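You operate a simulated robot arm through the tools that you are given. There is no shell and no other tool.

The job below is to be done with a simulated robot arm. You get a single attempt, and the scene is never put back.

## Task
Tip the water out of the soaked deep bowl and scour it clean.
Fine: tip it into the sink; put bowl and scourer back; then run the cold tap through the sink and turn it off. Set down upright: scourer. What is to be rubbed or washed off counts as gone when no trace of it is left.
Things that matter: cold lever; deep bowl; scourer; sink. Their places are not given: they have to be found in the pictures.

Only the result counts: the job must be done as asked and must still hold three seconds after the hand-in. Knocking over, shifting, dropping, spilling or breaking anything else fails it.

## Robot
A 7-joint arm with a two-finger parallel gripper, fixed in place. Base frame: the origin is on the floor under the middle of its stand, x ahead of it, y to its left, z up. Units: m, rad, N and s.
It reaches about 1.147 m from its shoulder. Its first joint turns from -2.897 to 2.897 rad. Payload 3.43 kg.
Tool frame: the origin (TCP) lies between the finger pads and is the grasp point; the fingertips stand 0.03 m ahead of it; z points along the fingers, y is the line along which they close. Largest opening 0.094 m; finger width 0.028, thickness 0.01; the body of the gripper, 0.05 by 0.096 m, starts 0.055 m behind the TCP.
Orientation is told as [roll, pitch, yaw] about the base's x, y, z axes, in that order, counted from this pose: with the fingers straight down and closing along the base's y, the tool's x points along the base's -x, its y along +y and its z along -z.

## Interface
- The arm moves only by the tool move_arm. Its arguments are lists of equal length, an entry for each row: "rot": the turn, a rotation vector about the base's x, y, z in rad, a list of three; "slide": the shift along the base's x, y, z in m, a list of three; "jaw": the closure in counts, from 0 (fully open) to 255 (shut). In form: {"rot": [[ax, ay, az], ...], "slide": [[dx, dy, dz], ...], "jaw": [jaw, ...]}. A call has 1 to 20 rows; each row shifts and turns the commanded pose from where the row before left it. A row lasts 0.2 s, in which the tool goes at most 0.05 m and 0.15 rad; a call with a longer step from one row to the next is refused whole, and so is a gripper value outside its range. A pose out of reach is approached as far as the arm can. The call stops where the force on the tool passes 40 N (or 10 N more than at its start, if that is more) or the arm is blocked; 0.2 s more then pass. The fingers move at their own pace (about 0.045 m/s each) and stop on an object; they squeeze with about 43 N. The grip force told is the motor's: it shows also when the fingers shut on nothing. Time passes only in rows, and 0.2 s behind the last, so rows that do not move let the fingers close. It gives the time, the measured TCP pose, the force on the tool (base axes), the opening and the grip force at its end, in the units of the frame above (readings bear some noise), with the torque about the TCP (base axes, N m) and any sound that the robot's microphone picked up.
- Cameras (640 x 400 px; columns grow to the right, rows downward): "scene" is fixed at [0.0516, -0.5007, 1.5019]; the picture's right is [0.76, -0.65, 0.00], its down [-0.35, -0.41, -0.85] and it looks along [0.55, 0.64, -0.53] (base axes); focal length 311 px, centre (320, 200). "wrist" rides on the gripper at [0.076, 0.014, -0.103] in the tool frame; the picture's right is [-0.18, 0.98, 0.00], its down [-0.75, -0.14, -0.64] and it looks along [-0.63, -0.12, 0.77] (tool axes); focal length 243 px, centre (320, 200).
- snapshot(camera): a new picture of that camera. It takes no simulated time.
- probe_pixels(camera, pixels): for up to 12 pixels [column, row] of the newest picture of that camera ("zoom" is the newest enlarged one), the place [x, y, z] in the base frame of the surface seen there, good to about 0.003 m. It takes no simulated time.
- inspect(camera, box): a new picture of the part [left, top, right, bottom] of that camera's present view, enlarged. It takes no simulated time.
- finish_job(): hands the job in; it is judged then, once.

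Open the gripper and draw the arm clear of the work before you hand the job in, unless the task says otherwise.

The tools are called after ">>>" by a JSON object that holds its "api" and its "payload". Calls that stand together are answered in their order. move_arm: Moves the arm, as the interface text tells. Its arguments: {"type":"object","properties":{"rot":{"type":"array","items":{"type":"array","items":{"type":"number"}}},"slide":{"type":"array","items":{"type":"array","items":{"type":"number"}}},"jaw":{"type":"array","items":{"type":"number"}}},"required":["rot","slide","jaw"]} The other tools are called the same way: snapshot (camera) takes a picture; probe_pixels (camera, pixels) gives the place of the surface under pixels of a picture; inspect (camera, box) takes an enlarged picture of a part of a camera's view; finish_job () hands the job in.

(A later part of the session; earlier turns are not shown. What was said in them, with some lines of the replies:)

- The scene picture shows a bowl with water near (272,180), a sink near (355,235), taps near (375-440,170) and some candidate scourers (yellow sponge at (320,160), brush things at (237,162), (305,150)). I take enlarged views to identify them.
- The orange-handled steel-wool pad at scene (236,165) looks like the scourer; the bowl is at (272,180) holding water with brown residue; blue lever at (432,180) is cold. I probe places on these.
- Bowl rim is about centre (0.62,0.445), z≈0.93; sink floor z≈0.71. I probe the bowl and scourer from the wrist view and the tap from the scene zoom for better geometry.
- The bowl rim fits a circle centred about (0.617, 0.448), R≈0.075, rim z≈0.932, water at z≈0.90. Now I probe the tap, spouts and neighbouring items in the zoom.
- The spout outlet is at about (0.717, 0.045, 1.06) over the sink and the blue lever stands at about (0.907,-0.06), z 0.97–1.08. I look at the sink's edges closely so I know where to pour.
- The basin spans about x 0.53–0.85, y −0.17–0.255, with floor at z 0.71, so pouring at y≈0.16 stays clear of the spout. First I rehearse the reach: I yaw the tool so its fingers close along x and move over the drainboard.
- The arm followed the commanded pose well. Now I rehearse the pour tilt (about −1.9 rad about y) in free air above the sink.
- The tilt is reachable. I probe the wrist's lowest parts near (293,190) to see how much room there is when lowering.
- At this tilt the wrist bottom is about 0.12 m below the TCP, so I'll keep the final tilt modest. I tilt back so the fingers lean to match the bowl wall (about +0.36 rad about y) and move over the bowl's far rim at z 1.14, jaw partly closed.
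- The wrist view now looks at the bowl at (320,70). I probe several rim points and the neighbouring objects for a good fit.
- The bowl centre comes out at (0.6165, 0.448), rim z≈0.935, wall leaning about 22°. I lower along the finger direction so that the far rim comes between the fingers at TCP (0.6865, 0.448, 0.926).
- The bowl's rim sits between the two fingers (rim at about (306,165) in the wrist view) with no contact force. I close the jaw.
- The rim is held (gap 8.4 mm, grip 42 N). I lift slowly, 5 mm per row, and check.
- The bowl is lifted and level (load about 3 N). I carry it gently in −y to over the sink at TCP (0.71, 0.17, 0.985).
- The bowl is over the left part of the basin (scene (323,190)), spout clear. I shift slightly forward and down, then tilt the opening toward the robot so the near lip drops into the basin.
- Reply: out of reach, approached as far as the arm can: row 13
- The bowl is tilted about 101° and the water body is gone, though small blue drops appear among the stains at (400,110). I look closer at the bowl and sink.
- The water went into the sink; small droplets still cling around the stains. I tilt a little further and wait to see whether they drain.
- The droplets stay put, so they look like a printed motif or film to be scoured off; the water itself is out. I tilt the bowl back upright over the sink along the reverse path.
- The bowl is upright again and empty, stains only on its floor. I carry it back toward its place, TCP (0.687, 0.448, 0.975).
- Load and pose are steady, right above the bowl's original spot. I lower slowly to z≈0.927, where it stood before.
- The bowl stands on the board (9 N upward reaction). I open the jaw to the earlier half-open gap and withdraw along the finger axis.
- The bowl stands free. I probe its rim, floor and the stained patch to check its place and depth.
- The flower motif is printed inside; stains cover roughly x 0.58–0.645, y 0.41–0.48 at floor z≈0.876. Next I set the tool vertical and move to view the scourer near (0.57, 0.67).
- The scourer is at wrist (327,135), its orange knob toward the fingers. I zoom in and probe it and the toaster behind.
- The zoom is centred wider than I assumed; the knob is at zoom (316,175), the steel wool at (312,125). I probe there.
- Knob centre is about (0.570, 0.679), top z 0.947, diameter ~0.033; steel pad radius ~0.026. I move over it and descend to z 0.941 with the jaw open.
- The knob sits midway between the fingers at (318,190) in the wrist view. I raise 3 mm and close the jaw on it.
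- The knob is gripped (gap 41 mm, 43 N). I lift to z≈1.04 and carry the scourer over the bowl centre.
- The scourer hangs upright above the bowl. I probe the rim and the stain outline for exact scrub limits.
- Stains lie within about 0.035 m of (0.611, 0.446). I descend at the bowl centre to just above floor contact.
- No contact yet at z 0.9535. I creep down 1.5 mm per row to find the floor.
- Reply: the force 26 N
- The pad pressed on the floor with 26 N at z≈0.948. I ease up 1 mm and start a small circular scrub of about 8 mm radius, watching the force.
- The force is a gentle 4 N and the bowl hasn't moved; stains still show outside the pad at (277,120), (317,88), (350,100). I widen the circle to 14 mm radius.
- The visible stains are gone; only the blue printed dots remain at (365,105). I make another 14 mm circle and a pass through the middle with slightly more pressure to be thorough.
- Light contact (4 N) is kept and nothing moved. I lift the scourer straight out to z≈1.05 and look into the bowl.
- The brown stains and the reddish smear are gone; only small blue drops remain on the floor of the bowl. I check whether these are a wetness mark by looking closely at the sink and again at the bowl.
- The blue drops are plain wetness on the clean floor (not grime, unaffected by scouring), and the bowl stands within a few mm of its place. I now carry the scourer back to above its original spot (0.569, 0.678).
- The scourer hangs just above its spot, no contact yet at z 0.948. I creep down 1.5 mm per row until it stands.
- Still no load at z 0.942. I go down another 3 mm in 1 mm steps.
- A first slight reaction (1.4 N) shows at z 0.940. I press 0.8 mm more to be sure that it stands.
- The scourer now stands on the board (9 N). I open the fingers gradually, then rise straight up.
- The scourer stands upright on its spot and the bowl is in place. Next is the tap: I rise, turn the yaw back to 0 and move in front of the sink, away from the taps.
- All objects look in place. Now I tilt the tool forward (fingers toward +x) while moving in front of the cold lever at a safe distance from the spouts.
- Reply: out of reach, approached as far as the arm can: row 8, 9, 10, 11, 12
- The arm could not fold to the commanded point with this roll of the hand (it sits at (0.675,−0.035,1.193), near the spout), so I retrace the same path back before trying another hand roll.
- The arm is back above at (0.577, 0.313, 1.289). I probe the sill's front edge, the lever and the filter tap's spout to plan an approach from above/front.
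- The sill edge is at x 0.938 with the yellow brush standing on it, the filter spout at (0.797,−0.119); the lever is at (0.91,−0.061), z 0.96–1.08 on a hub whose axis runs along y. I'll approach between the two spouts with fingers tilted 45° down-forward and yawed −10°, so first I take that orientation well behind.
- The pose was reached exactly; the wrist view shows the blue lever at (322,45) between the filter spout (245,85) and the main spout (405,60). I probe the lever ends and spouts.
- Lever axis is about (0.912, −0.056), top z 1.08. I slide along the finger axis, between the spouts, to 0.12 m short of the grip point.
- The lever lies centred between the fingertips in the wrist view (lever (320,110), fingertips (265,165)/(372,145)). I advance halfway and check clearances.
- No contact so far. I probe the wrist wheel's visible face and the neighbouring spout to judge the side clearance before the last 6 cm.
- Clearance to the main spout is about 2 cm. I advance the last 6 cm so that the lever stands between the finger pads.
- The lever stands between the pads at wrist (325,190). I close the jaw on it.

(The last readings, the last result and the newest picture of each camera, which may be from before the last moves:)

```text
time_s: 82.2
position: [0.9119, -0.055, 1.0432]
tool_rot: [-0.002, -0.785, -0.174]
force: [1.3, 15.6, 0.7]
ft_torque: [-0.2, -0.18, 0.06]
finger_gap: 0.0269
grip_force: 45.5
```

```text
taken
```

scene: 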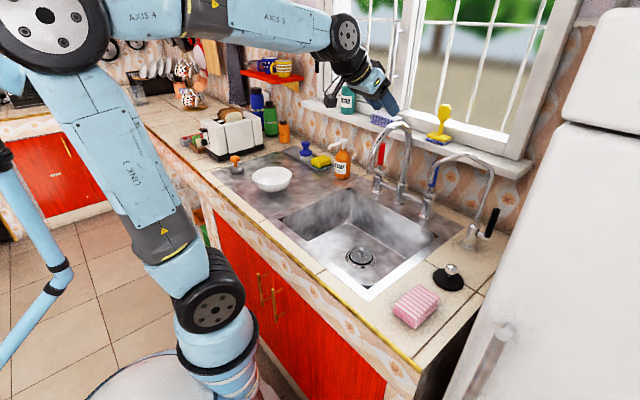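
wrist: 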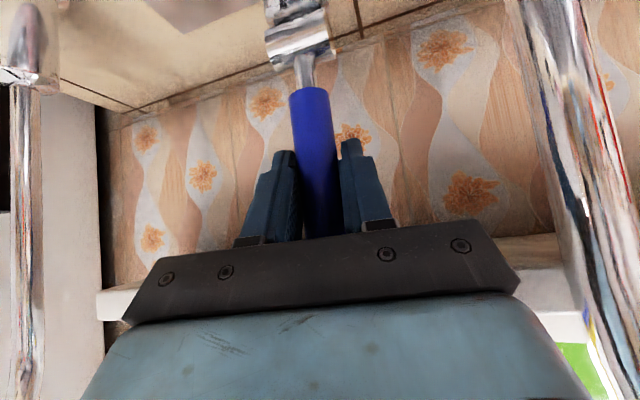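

The lever is held (gap 27 mm) with a 15 N side push, so I shift 2 mm in +y to relieve it and try a small pull toward −x.

>>> {"api": "move_arm", "payload": {"rot": [[0, 0, 0], [0, 0, 0], [0, 0, 0], [0, 0, 0]], "slide": [[0, 0.002, 0], [-0.003, 0, 0], [-0.003, 0, 0], [0, 0, 0]], "jaw": [255, 255, 255, 255]}}

>>> {"api": "inspect", "payload": {"camera": "scene", "box": [340, 120, 480, 280]}}

```text
time_s: 83.2
position: [0.907, -0.056, 1.0418]
tool_rot: [-0.002, -0.785, -0.177]
force: [13.7, -2.0, -0.8]
ft_torque: [-0.15, -1.08, -0.04]
finger_gap: 0.0269
grip_force: 45.3
```

```text
2.50 times, centred on (410, 200) of scene
```

zoom: 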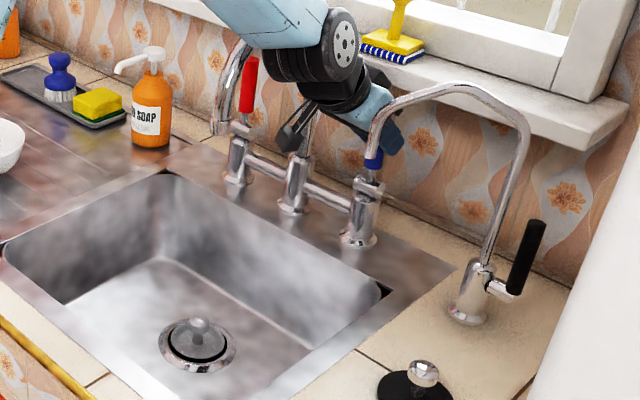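

Pulling gives 13.7 N over 5 mm of travel, which may be hinge friction or a stop. I pull 6 mm further to see whether the force keeps growing.

>>> {"api": "move_arm", "payload": {"rot": [[0, 0, 0], [0, 0, 0], [0, 0, 0]], "slide": [[-0.003, 0, 0], [-0.003, 0, -0.0005], [0, 0, 0]], "jaw": [255, 255, 255]}}

>>> {"api": "snapshot", "payload": {"camera": "wrist"}}

```text
time_s: 84.0
position: [0.8996, -0.0559, 1.0424]
tool_rot: [-0.003, -0.785, -0.173]
force: [12.5, -5.5, 3.0]
ft_torque: [-0.18, -1.1, 0.0]
finger_gap: 0.0268
grip_force: 45.1
```

```text
taken
```

wrist: 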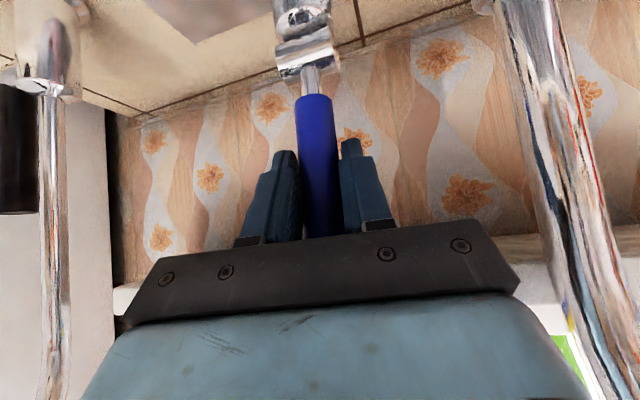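

The force stays near 12.5 N as the lever follows, so pulling toward −x turns it. I continue along its arc (radius ≈0.086 m about the hub) to about 30°.

>>> {"api": "move_arm", "payload": {"rot": [[0, 0, 0], [0, 0, 0], [0, 0, 0], [0, 0, 0], [0, 0, 0], [0, 0, 0]], "slide": [[-0.0066, 0, -0.0012], [-0.0063, 0, -0.0017], [-0.0061, 0, -0.0021], [-0.0061, 0, -0.0026], [-0.0057, 0, -0.003], [0, 0, 0]], "jaw": [255, 255, 255, 255, 255, 255]}}

>>> {"api": "snapshot", "payload": {"camera": "wrist"}}

>>> {"api": "inspect", "payload": {"camera": "scene", "box": [320, 120, 480, 290]}}

```text
time_s: 85.4
position: [0.869, -0.0527, 1.0321]
tool_rot: [-0.001, -0.786, -0.174]
force: [10.3, 4.6, 12.2]
ft_torque: [0.44, -1.31, 0.27]
finger_gap: 0.0267
grip_force: 44.7
```

```text
taken
```

wrist: 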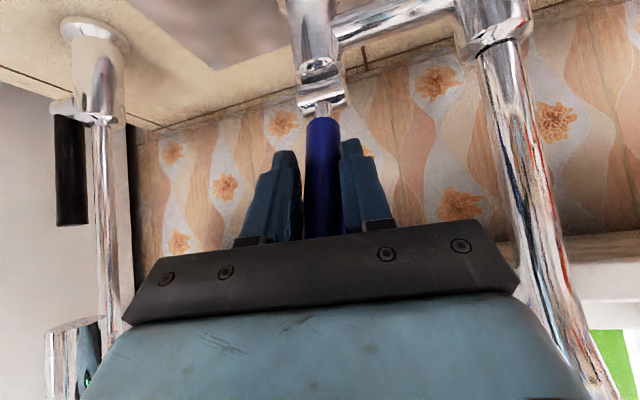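

```text
2.35 times, centred on (400, 205) of scene
```

zoom: 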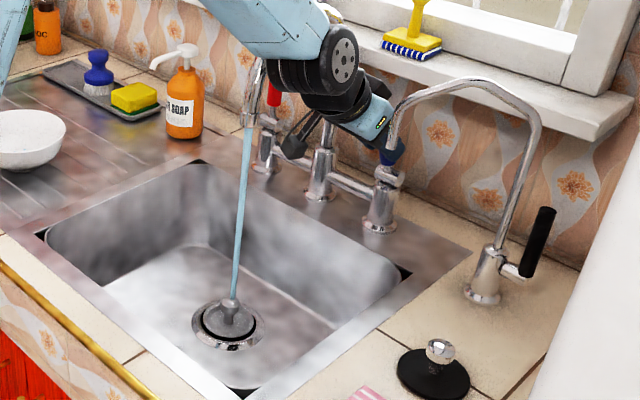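

Water now runs from the main spout into the drain (scene zoom (238,230)). I open a little further to about 45° for a fuller stream.

>>> {"api": "move_arm", "payload": {"rot": [[0, 0, 0], [0, 0, 0], [0, 0, 0], [0, 0, 0]], "slide": [[-0.0063, 0, -0.0033], [-0.006, 0, -0.004], [-0.0055, 0, -0.0046], [0, 0, 0]], "jaw": [255, 255, 255, 255]}}

>>> {"api": "inspect", "payload": {"camera": "scene", "box": [320, 120, 480, 290]}}

```text
time_s: 86.4
position: [0.8514, -0.0508, 1.0201]
tool_rot: [-0.002, -0.788, -0.17]
force: [7.4, 29.0, 16.3]
ft_torque: [0.95, -1.5, 1.28]
finger_gap: 0.0249
grip_force: 45.4
```

```text
2.35 times, centred on (400, 205) of scene
```

zoom: 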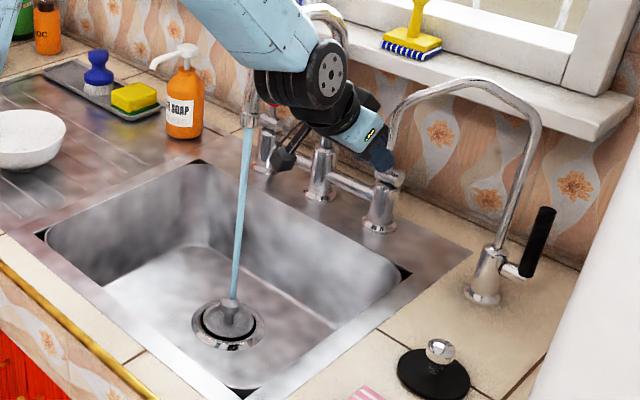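

The stream is fuller; a 29 N side load built up from the hand's yaw, so I relieve it by shifting 3 mm in +y and let the water run about 4 s.

>>> {"api": "move_arm", "payload": {"rot": [[0, 0, 0], [0, 0, 0], [0, 0, 0], [0, 0, 0], [0, 0, 0], [0, 0, 0], [0, 0, 0], [0, 0, 0], [0, 0, 0], [0, 0, 0], [0, 0, 0], [0, 0, 0], [0, 0, 0], [0, 0, 0], [0, 0, 0], [0, 0, 0], [0, 0, 0], [0, 0, 0], [0, 0, 0], [0, 0, 0]], "slide": [[0, 0.0015, 0], [0, 0.0015, 0], [0, 0, 0], [0, 0, 0], [0, 0, 0], [0, 0, 0], [0, 0, 0], [0, 0, 0], [0, 0, 0], [0, 0, 0], [0, 0, 0], [0, 0, 0], [0, 0, 0], [0, 0, 0], [0, 0, 0], [0, 0, 0], [0, 0, 0], [0, 0, 0], [0, 0, 0], [0, 0, 0]], "jaw": [255, 255, 255, 255, 255, 255, 255, 255, 255, 255, 255, 255, 255, 255, 255, 255, 255, 255, 255, 255]}}

>>> {"api": "snapshot", "payload": {"camera": "scene"}}

>>> {"api": "snapshot", "payload": {"camera": "wrist"}}

```text
time_s: 90.6
position: [0.8513, -0.0512, 1.0186]
tool_rot: [-0.002, -0.784, -0.174]
force: [-4.8, 9.8, -4.6]
ft_torque: [1.2, 0.53, 1.16]
finger_gap: 0.0242
grip_force: 45.0
```

```text
taken
```

scene: 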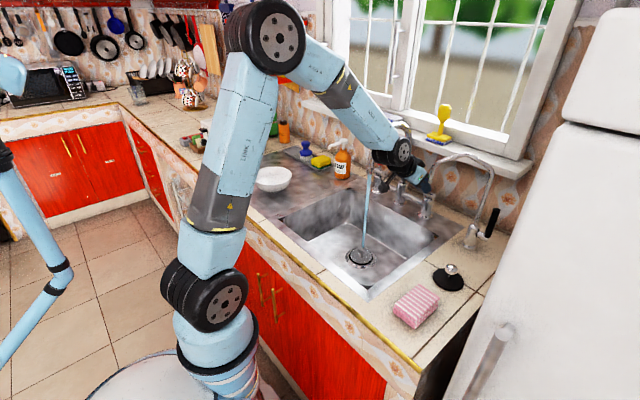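

```text
taken
```

wrist: 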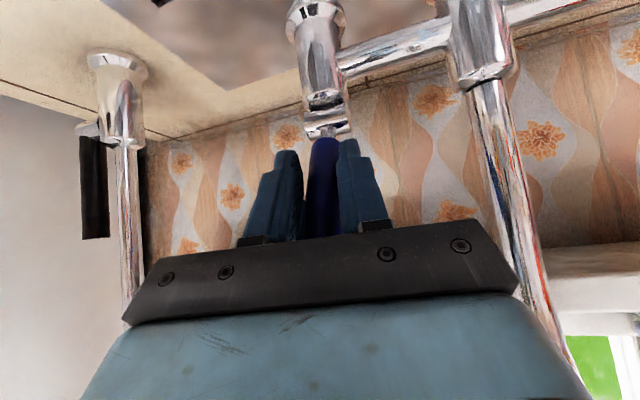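

Water runs steadily onto the drain and the grip is stable. After one more second I push the lever back along the same arc to its upright, closed position.

>>> {"api": "move_arm", "payload": {"rot": [[0, 0, 0], [0, 0, 0], [0, 0, 0], [0, 0, 0], [0, 0, 0], [0, 0, 0], [0, 0, 0], [0, 0, 0], [0, 0, 0], [0, 0, 0], [0, 0, 0], [0, 0, 0], [0, 0, 0], [0, 0, 0], [0, 0, 0], [0, 0, 0], [0, 0, 0], [0, 0, 0]], "slide": [[0, 0, 0], [0, 0, 0], [0, 0, 0], [0, 0, 0], [0, 0, 0], [0.0055, 0, 0.0046], [0.006, -0.001, 0.004], [0.0063, -0.001, 0.0033], [0.0057, -0.001, 0.003], [0.0061, 0, 0.0026], [0.0061, 0, 0.0021], [0.0063, 0, 0.0017], [0.0066, 0, 0.0012], [0.003, 0, 0.0005], [0.003, 0, 0], [0.003, 0, 0], [0.003, 0, 0], [0, 0, 0]], "jaw": [255, 255, 255, 255, 255, 255, 255, 255, 255, 255, 255, 255, 255, 255, 255, 255, 255, 255]}}

>>> {"api": "inspect", "payload": {"camera": "scene", "box": [320, 120, 480, 290]}}

>>> {"api": "snapshot", "payload": {"camera": "wrist"}}

```text
time_s: 93.3
position: [0.8942, -0.0535, 1.0398]
tool_rot: [-0.003, -0.783, -0.174]
force: [-3.4, 6.1, -3.2]
ft_torque: [-0.27, -0.81, -0.06]
finger_gap: 0.0226
grip_force: 44.7
stopped in row 13: the force on the tool passed its limit at 47 N (the readings are from after the stop); the commanded pose is now the measured one
```

```text
2.35 times, centred on (400, 205) of scene
```

zoom: 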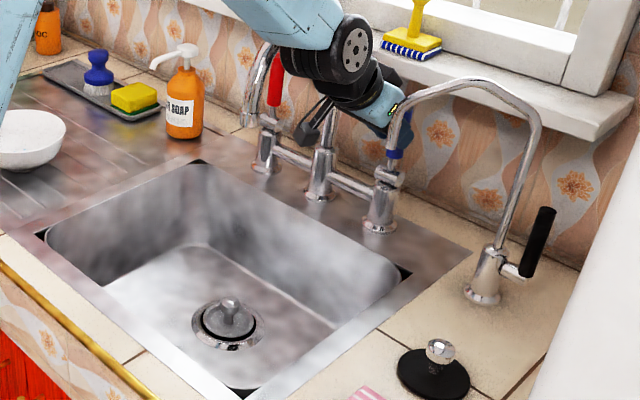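

```text
taken
```

wrist: 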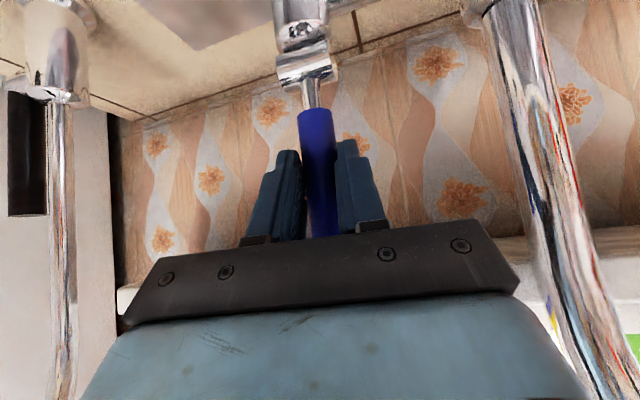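

The stream has stopped; the push halted at 47 N with the TCP at x 0.894, perhaps because the lever slid within the pads. I check the lever's actual lean by probing it.

>>> {"api": "probe_pixels", "payload": {"camera": "wrist", "pixels": [[310, 90], [313, 120], [316, 150], [320, 180], [323, 205], [325, 228]]}}

>>> {"api": "inspect", "payload": {"camera": "scene", "box": [390, 150, 450, 215]}}

>>> {"api": "inspect", "payload": {"camera": "scene", "box": [350, 130, 400, 280]}}

```text
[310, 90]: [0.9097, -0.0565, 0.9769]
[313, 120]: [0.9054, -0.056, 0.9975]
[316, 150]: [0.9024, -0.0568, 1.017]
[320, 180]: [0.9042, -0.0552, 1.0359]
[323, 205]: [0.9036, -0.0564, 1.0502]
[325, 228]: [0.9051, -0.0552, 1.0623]
```

```text
6.15 times, centred on (420, 182) of scene
```

zoom: 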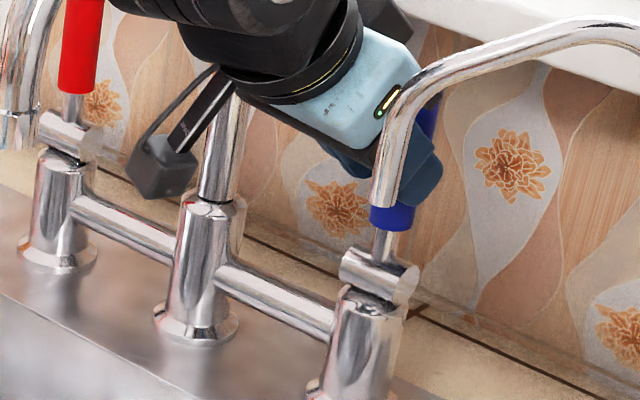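

```text
2.67 times, centred on (375, 205) of scene
```

zoom: 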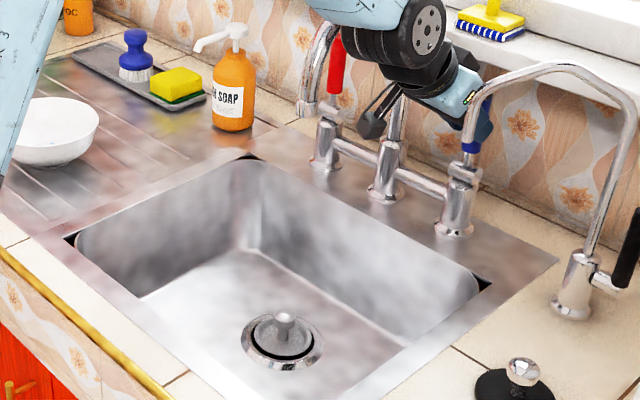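

The lever's face is at x≈0.904 along its whole length, so it is upright against its stop and the water is off. I open the jaw and back out along the finger axis between the spouts.

>>> {"api": "move_arm", "payload": {"rot": [[0, 0, 0], [0, 0, 0], [0, 0, 0], [0, 0, 0], [0, 0, 0], [0, 0, 0], [0, 0, 0], [0, 0, 0], [0, 0, 0], [0, 0, 0]], "slide": [[0, 0, 0], [0, 0, 0], [0, 0, 0], [-0.0104, 0.0016, 0.0106], [-0.0208, 0.0031, 0.0211], [-0.0208, 0.0031, 0.0211], [-0.0208, 0.0031, 0.0211], [-0.0208, 0.0031, 0.0211], [-0.0208, 0.0031, 0.0211], [0, 0, 0]], "jaw": [180, 120, 120, 120, 120, 120, 120, 120, 120, 120]}}

>>> {"api": "snapshot", "payload": {"camera": "wrist"}}

>>> {"api": "inspect", "payload": {"camera": "scene", "box": [320, 100, 520, 290]}}

```text
time_s: 95.5
position: [0.7795, -0.0374, 1.1566]
tool_rot: [-0.004, -0.782, -0.174]
force: [0.3, 0.0, 1.3]
ft_torque: [-0.02, -0.01, 0.0]
finger_gap: 0.0495
grip_force: 0.1
```

```text
taken
```

wrist: 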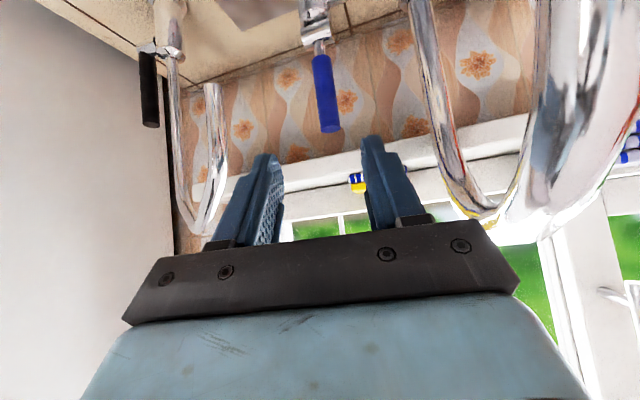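

```text
2.11 times, centred on (420, 195) of scene
```

zoom: 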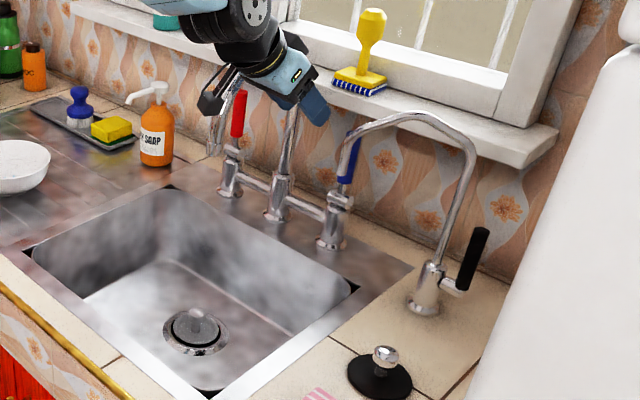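

The hand is free of the lever, which stands upright, and no water flows. I continue back out along the axis, then rise away from the taps.

>>> {"api": "move_arm", "payload": {"rot": [[0, 0, 0], [0, 0, 0], [0, 0, 0], [0, 0, 0], [0, 0, 0], [0, 0, 0], [0, 0, 0], [0, 0, 0], [0, 0, 0]], "slide": [[-0.0208, 0.002, 0.0211], [-0.0208, 0.002, 0.0211], [-0.0208, 0.002, 0.0211], [-0.0208, 0.002, 0.0211], [-0.0208, 0.002, 0.0211], [-0.03, 0.01, 0.02], [-0.03, 0.02, 0.01], [0, 0.03, 0], [0, 0, 0]], "jaw": [120, 120, 120, 120, 120, 60, 0, 0, 0]}}

>>> {"api": "snapshot", "payload": {"camera": "scene"}}

```text
time_s: 97.5
position: [0.6151, 0.0319, 1.293]
tool_rot: [-0.001, -0.785, -0.174]
force: [0.3, -0.9, 0.5]
ft_torque: [0.03, -0.02, -0.01]
finger_gap: 0.0938
grip_force: 0.0
```

```text
taken
```

scene: 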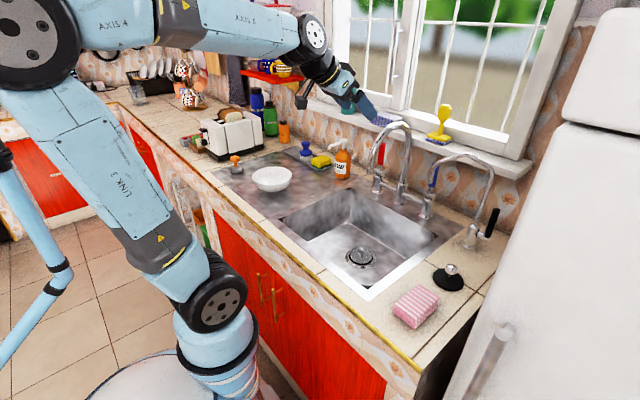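

Everything looks in place. I go back to the starting pose with the hand vertical to inspect the bowl and sink from above.

>>> {"api": "move_arm", "payload": {"rot": [[0, 0, 0.0875], [0, 0, 0.0875], [0, 0.1122, 0], [0, 0.1122, 0], [0, 0.1122, 0], [0, 0.1122, 0], [0, 0.1122, 0], [0, 0.1122, 0], [0, 0.1122, 0], [0, 0, 0], [0, 0, 0], [0, 0, 0]], "slide": [[-0.0195, 0.0316, 0], [-0.0195, 0.0316, 0], [-0.0195, 0.0316, 0], [-0.0195, 0.0316, 0], [-0.0195, 0.0316, 0], [-0.0195, 0.0316, 0], [-0.0195, 0.0316, 0], [-0.0195, 0.0316, 0], [-0.0195, 0.0316, 0], [-0.0195, 0.0316, 0], [-0.0195, 0.0316, 0], [0, 0, 0]], "jaw": [0, 0, 0, 0, 0, 0, 0, 0, 0, 0, 0, 0]}}

>>> {"api": "snapshot", "payload": {"camera": "wrist"}}

>>> {"api": "snapshot", "payload": {"camera": "scene"}}

>>> {"api": "inspect", "payload": {"camera": "wrist", "box": [300, 100, 540, 250]}}

```text
time_s: 100.1
position: [0.3991, 0.3828, 1.2936]
tool_rot: [0.0, 0.004, 0.0]
force: [0.6, 0.3, 0.4]
ft_torque: [0.02, 0.02, 0.01]
finger_gap: 0.0939
grip_force: 0.1
```

```text
taken
```

wrist: 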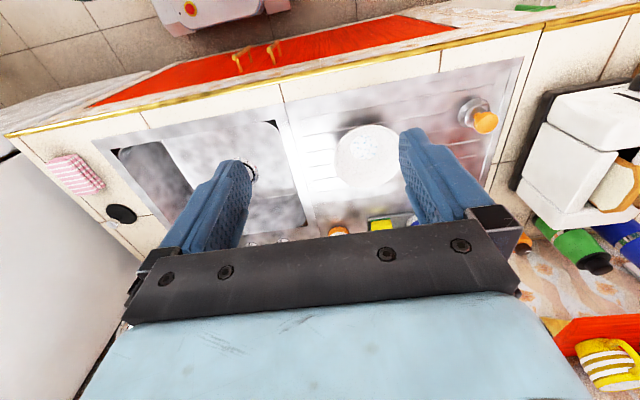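

```text
taken
```

scene: 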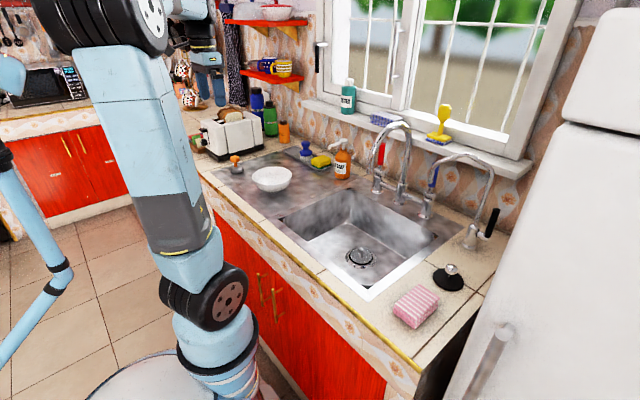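

```text
2.67 times, centred on (420, 175) of wrist
```

zoom: 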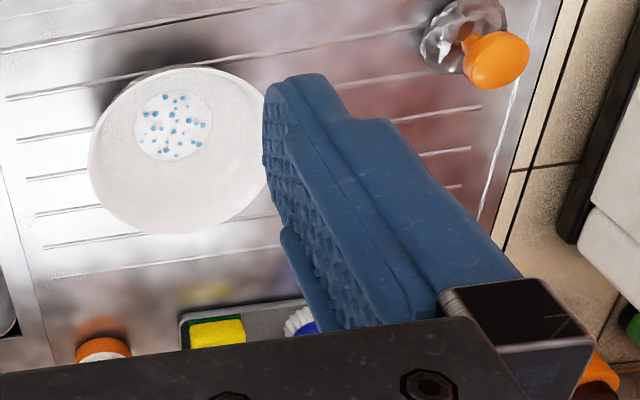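

The bowl is clean apart from water drops, the scourer stands at (236,163). I verify details at high zoom: spout/lever, bowl and scourer positions against the start.

>>> {"api": "inspect", "payload": {"camera": "scene", "box": [200, 110, 360, 210]}}

>>> {"api": "probe_pixels", "payload": {"camera": "zoom", "pixels": [[140, 186], [146, 240], [210, 265], [292, 227], [290, 300], [298, 327]]}}

>>> {"api": "inspect", "payload": {"camera": "scene", "box": [340, 110, 500, 280]}}

```text
4.00 times, centred on (280, 160) of scene
```

zoom: 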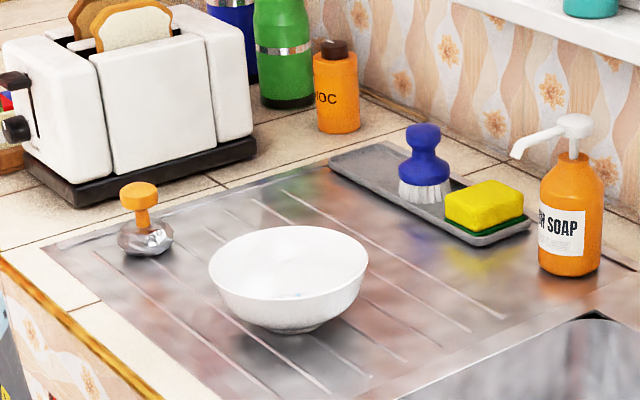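

```text
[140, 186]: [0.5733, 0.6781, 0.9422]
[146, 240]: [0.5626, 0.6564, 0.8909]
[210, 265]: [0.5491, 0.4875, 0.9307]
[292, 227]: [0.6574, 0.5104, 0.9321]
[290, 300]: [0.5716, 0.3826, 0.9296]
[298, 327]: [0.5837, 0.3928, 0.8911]
```

```text
2.35 times, centred on (420, 195) of scene
```

zoom: 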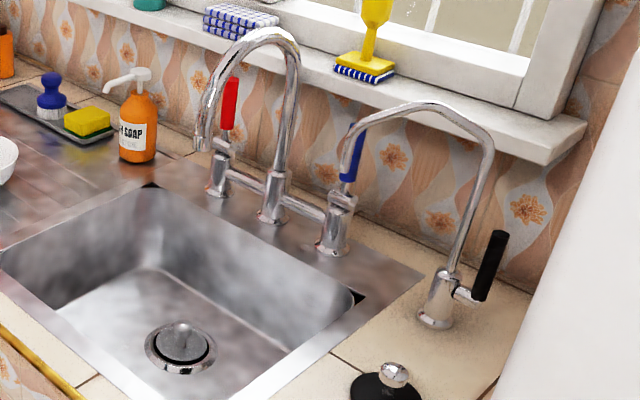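

Tap and objects look right, but the drain strainer at scene (360,258) looks different from before (its knob is hard to see). I zoom in on it.

>>> {"api": "inspect", "payload": {"camera": "scene", "box": [335, 235, 385, 275]}}

>>> {"api": "inspect", "payload": {"camera": "scene", "box": [270, 180, 470, 305]}}

>>> {"api": "inspect", "payload": {"camera": "wrist", "box": [220, 120, 320, 220]}}

```text
10.00 times, centred on (360, 255) of scene
```

zoom: 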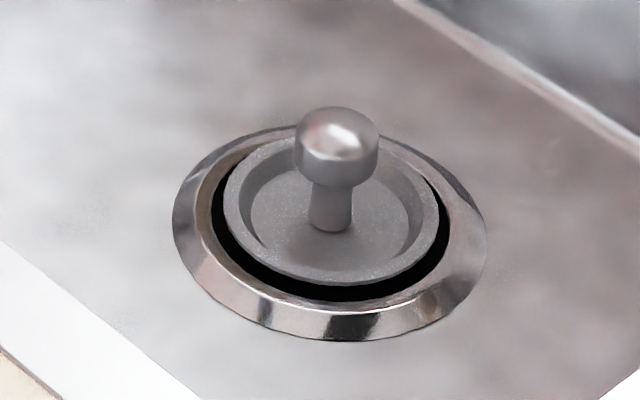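

```text
3.20 times, centred on (370, 242) of scene
```

zoom: 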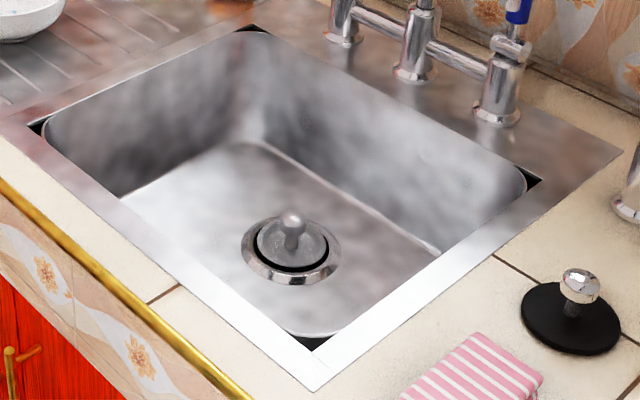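

```text
4.00 times, centred on (270, 170) of wrist
```

zoom: 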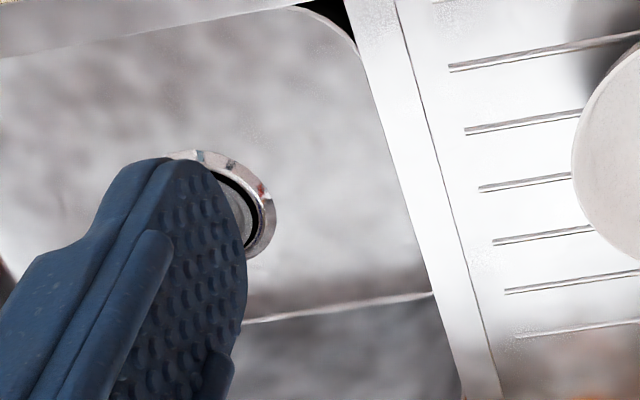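

The strainer is unchanged. As a last check I zoom into the bowl from the wrist camera for any remaining trace.

>>> {"api": "inspect", "payload": {"camera": "wrist", "box": [330, 120, 402, 192]}}

>>> {"api": "inspect", "payload": {"camera": "wrist", "box": [450, 90, 510, 140]}}

```text
5.56 times, centred on (366, 156) of wrist
```

zoom: 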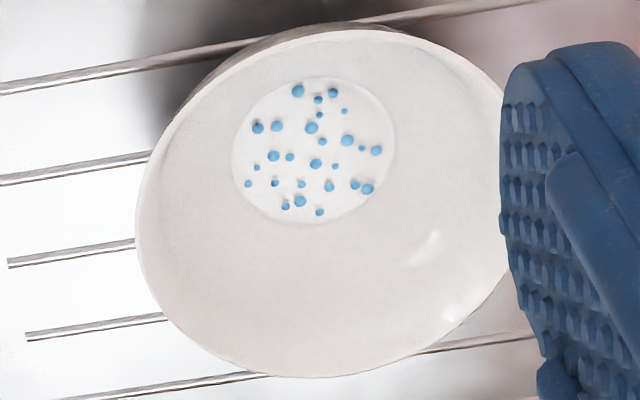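

```text
8.00 times, centred on (480, 115) of wrist
```

zoom: 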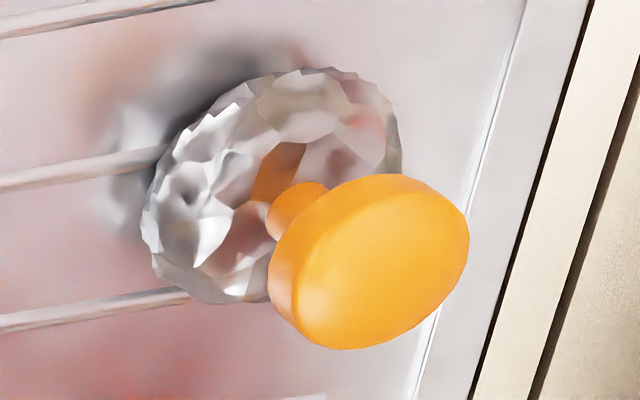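

The bowl's inside shows no residue, only wet drops; the scourer is upright at its spot, the cold lever is closed with no flow, and the hand is open and clear. I hand the job in.

>>> {"api": "finish_job", "payload": {}}

```text
The job is handed in.
```

I tipped the bowl's water into the sink, scoured the bowl, put bowl and scourer back, ran the cold tap through the sink, and turned it off. I have handed the job in, but no verdict came back.

- **Bowl:** The brown stains and the reddish smear are gone. Small blue drops remain on the floor of the bowl. They did not change when I tilted it further or scoured over them, so I took them as wetness rather than grime and left them. The bowl stands about 7 mm from where it started.
- **Scourer:** It stands upright on its original spot.
- **Cold tap:** Water ran from the main spout into the drain for about 7 seconds. The lever is back upright and nothing is flowing.
- **Everything else:** In the last pictures nothing else looks moved or spilled. The gripper is open and the arm is clear of the work.
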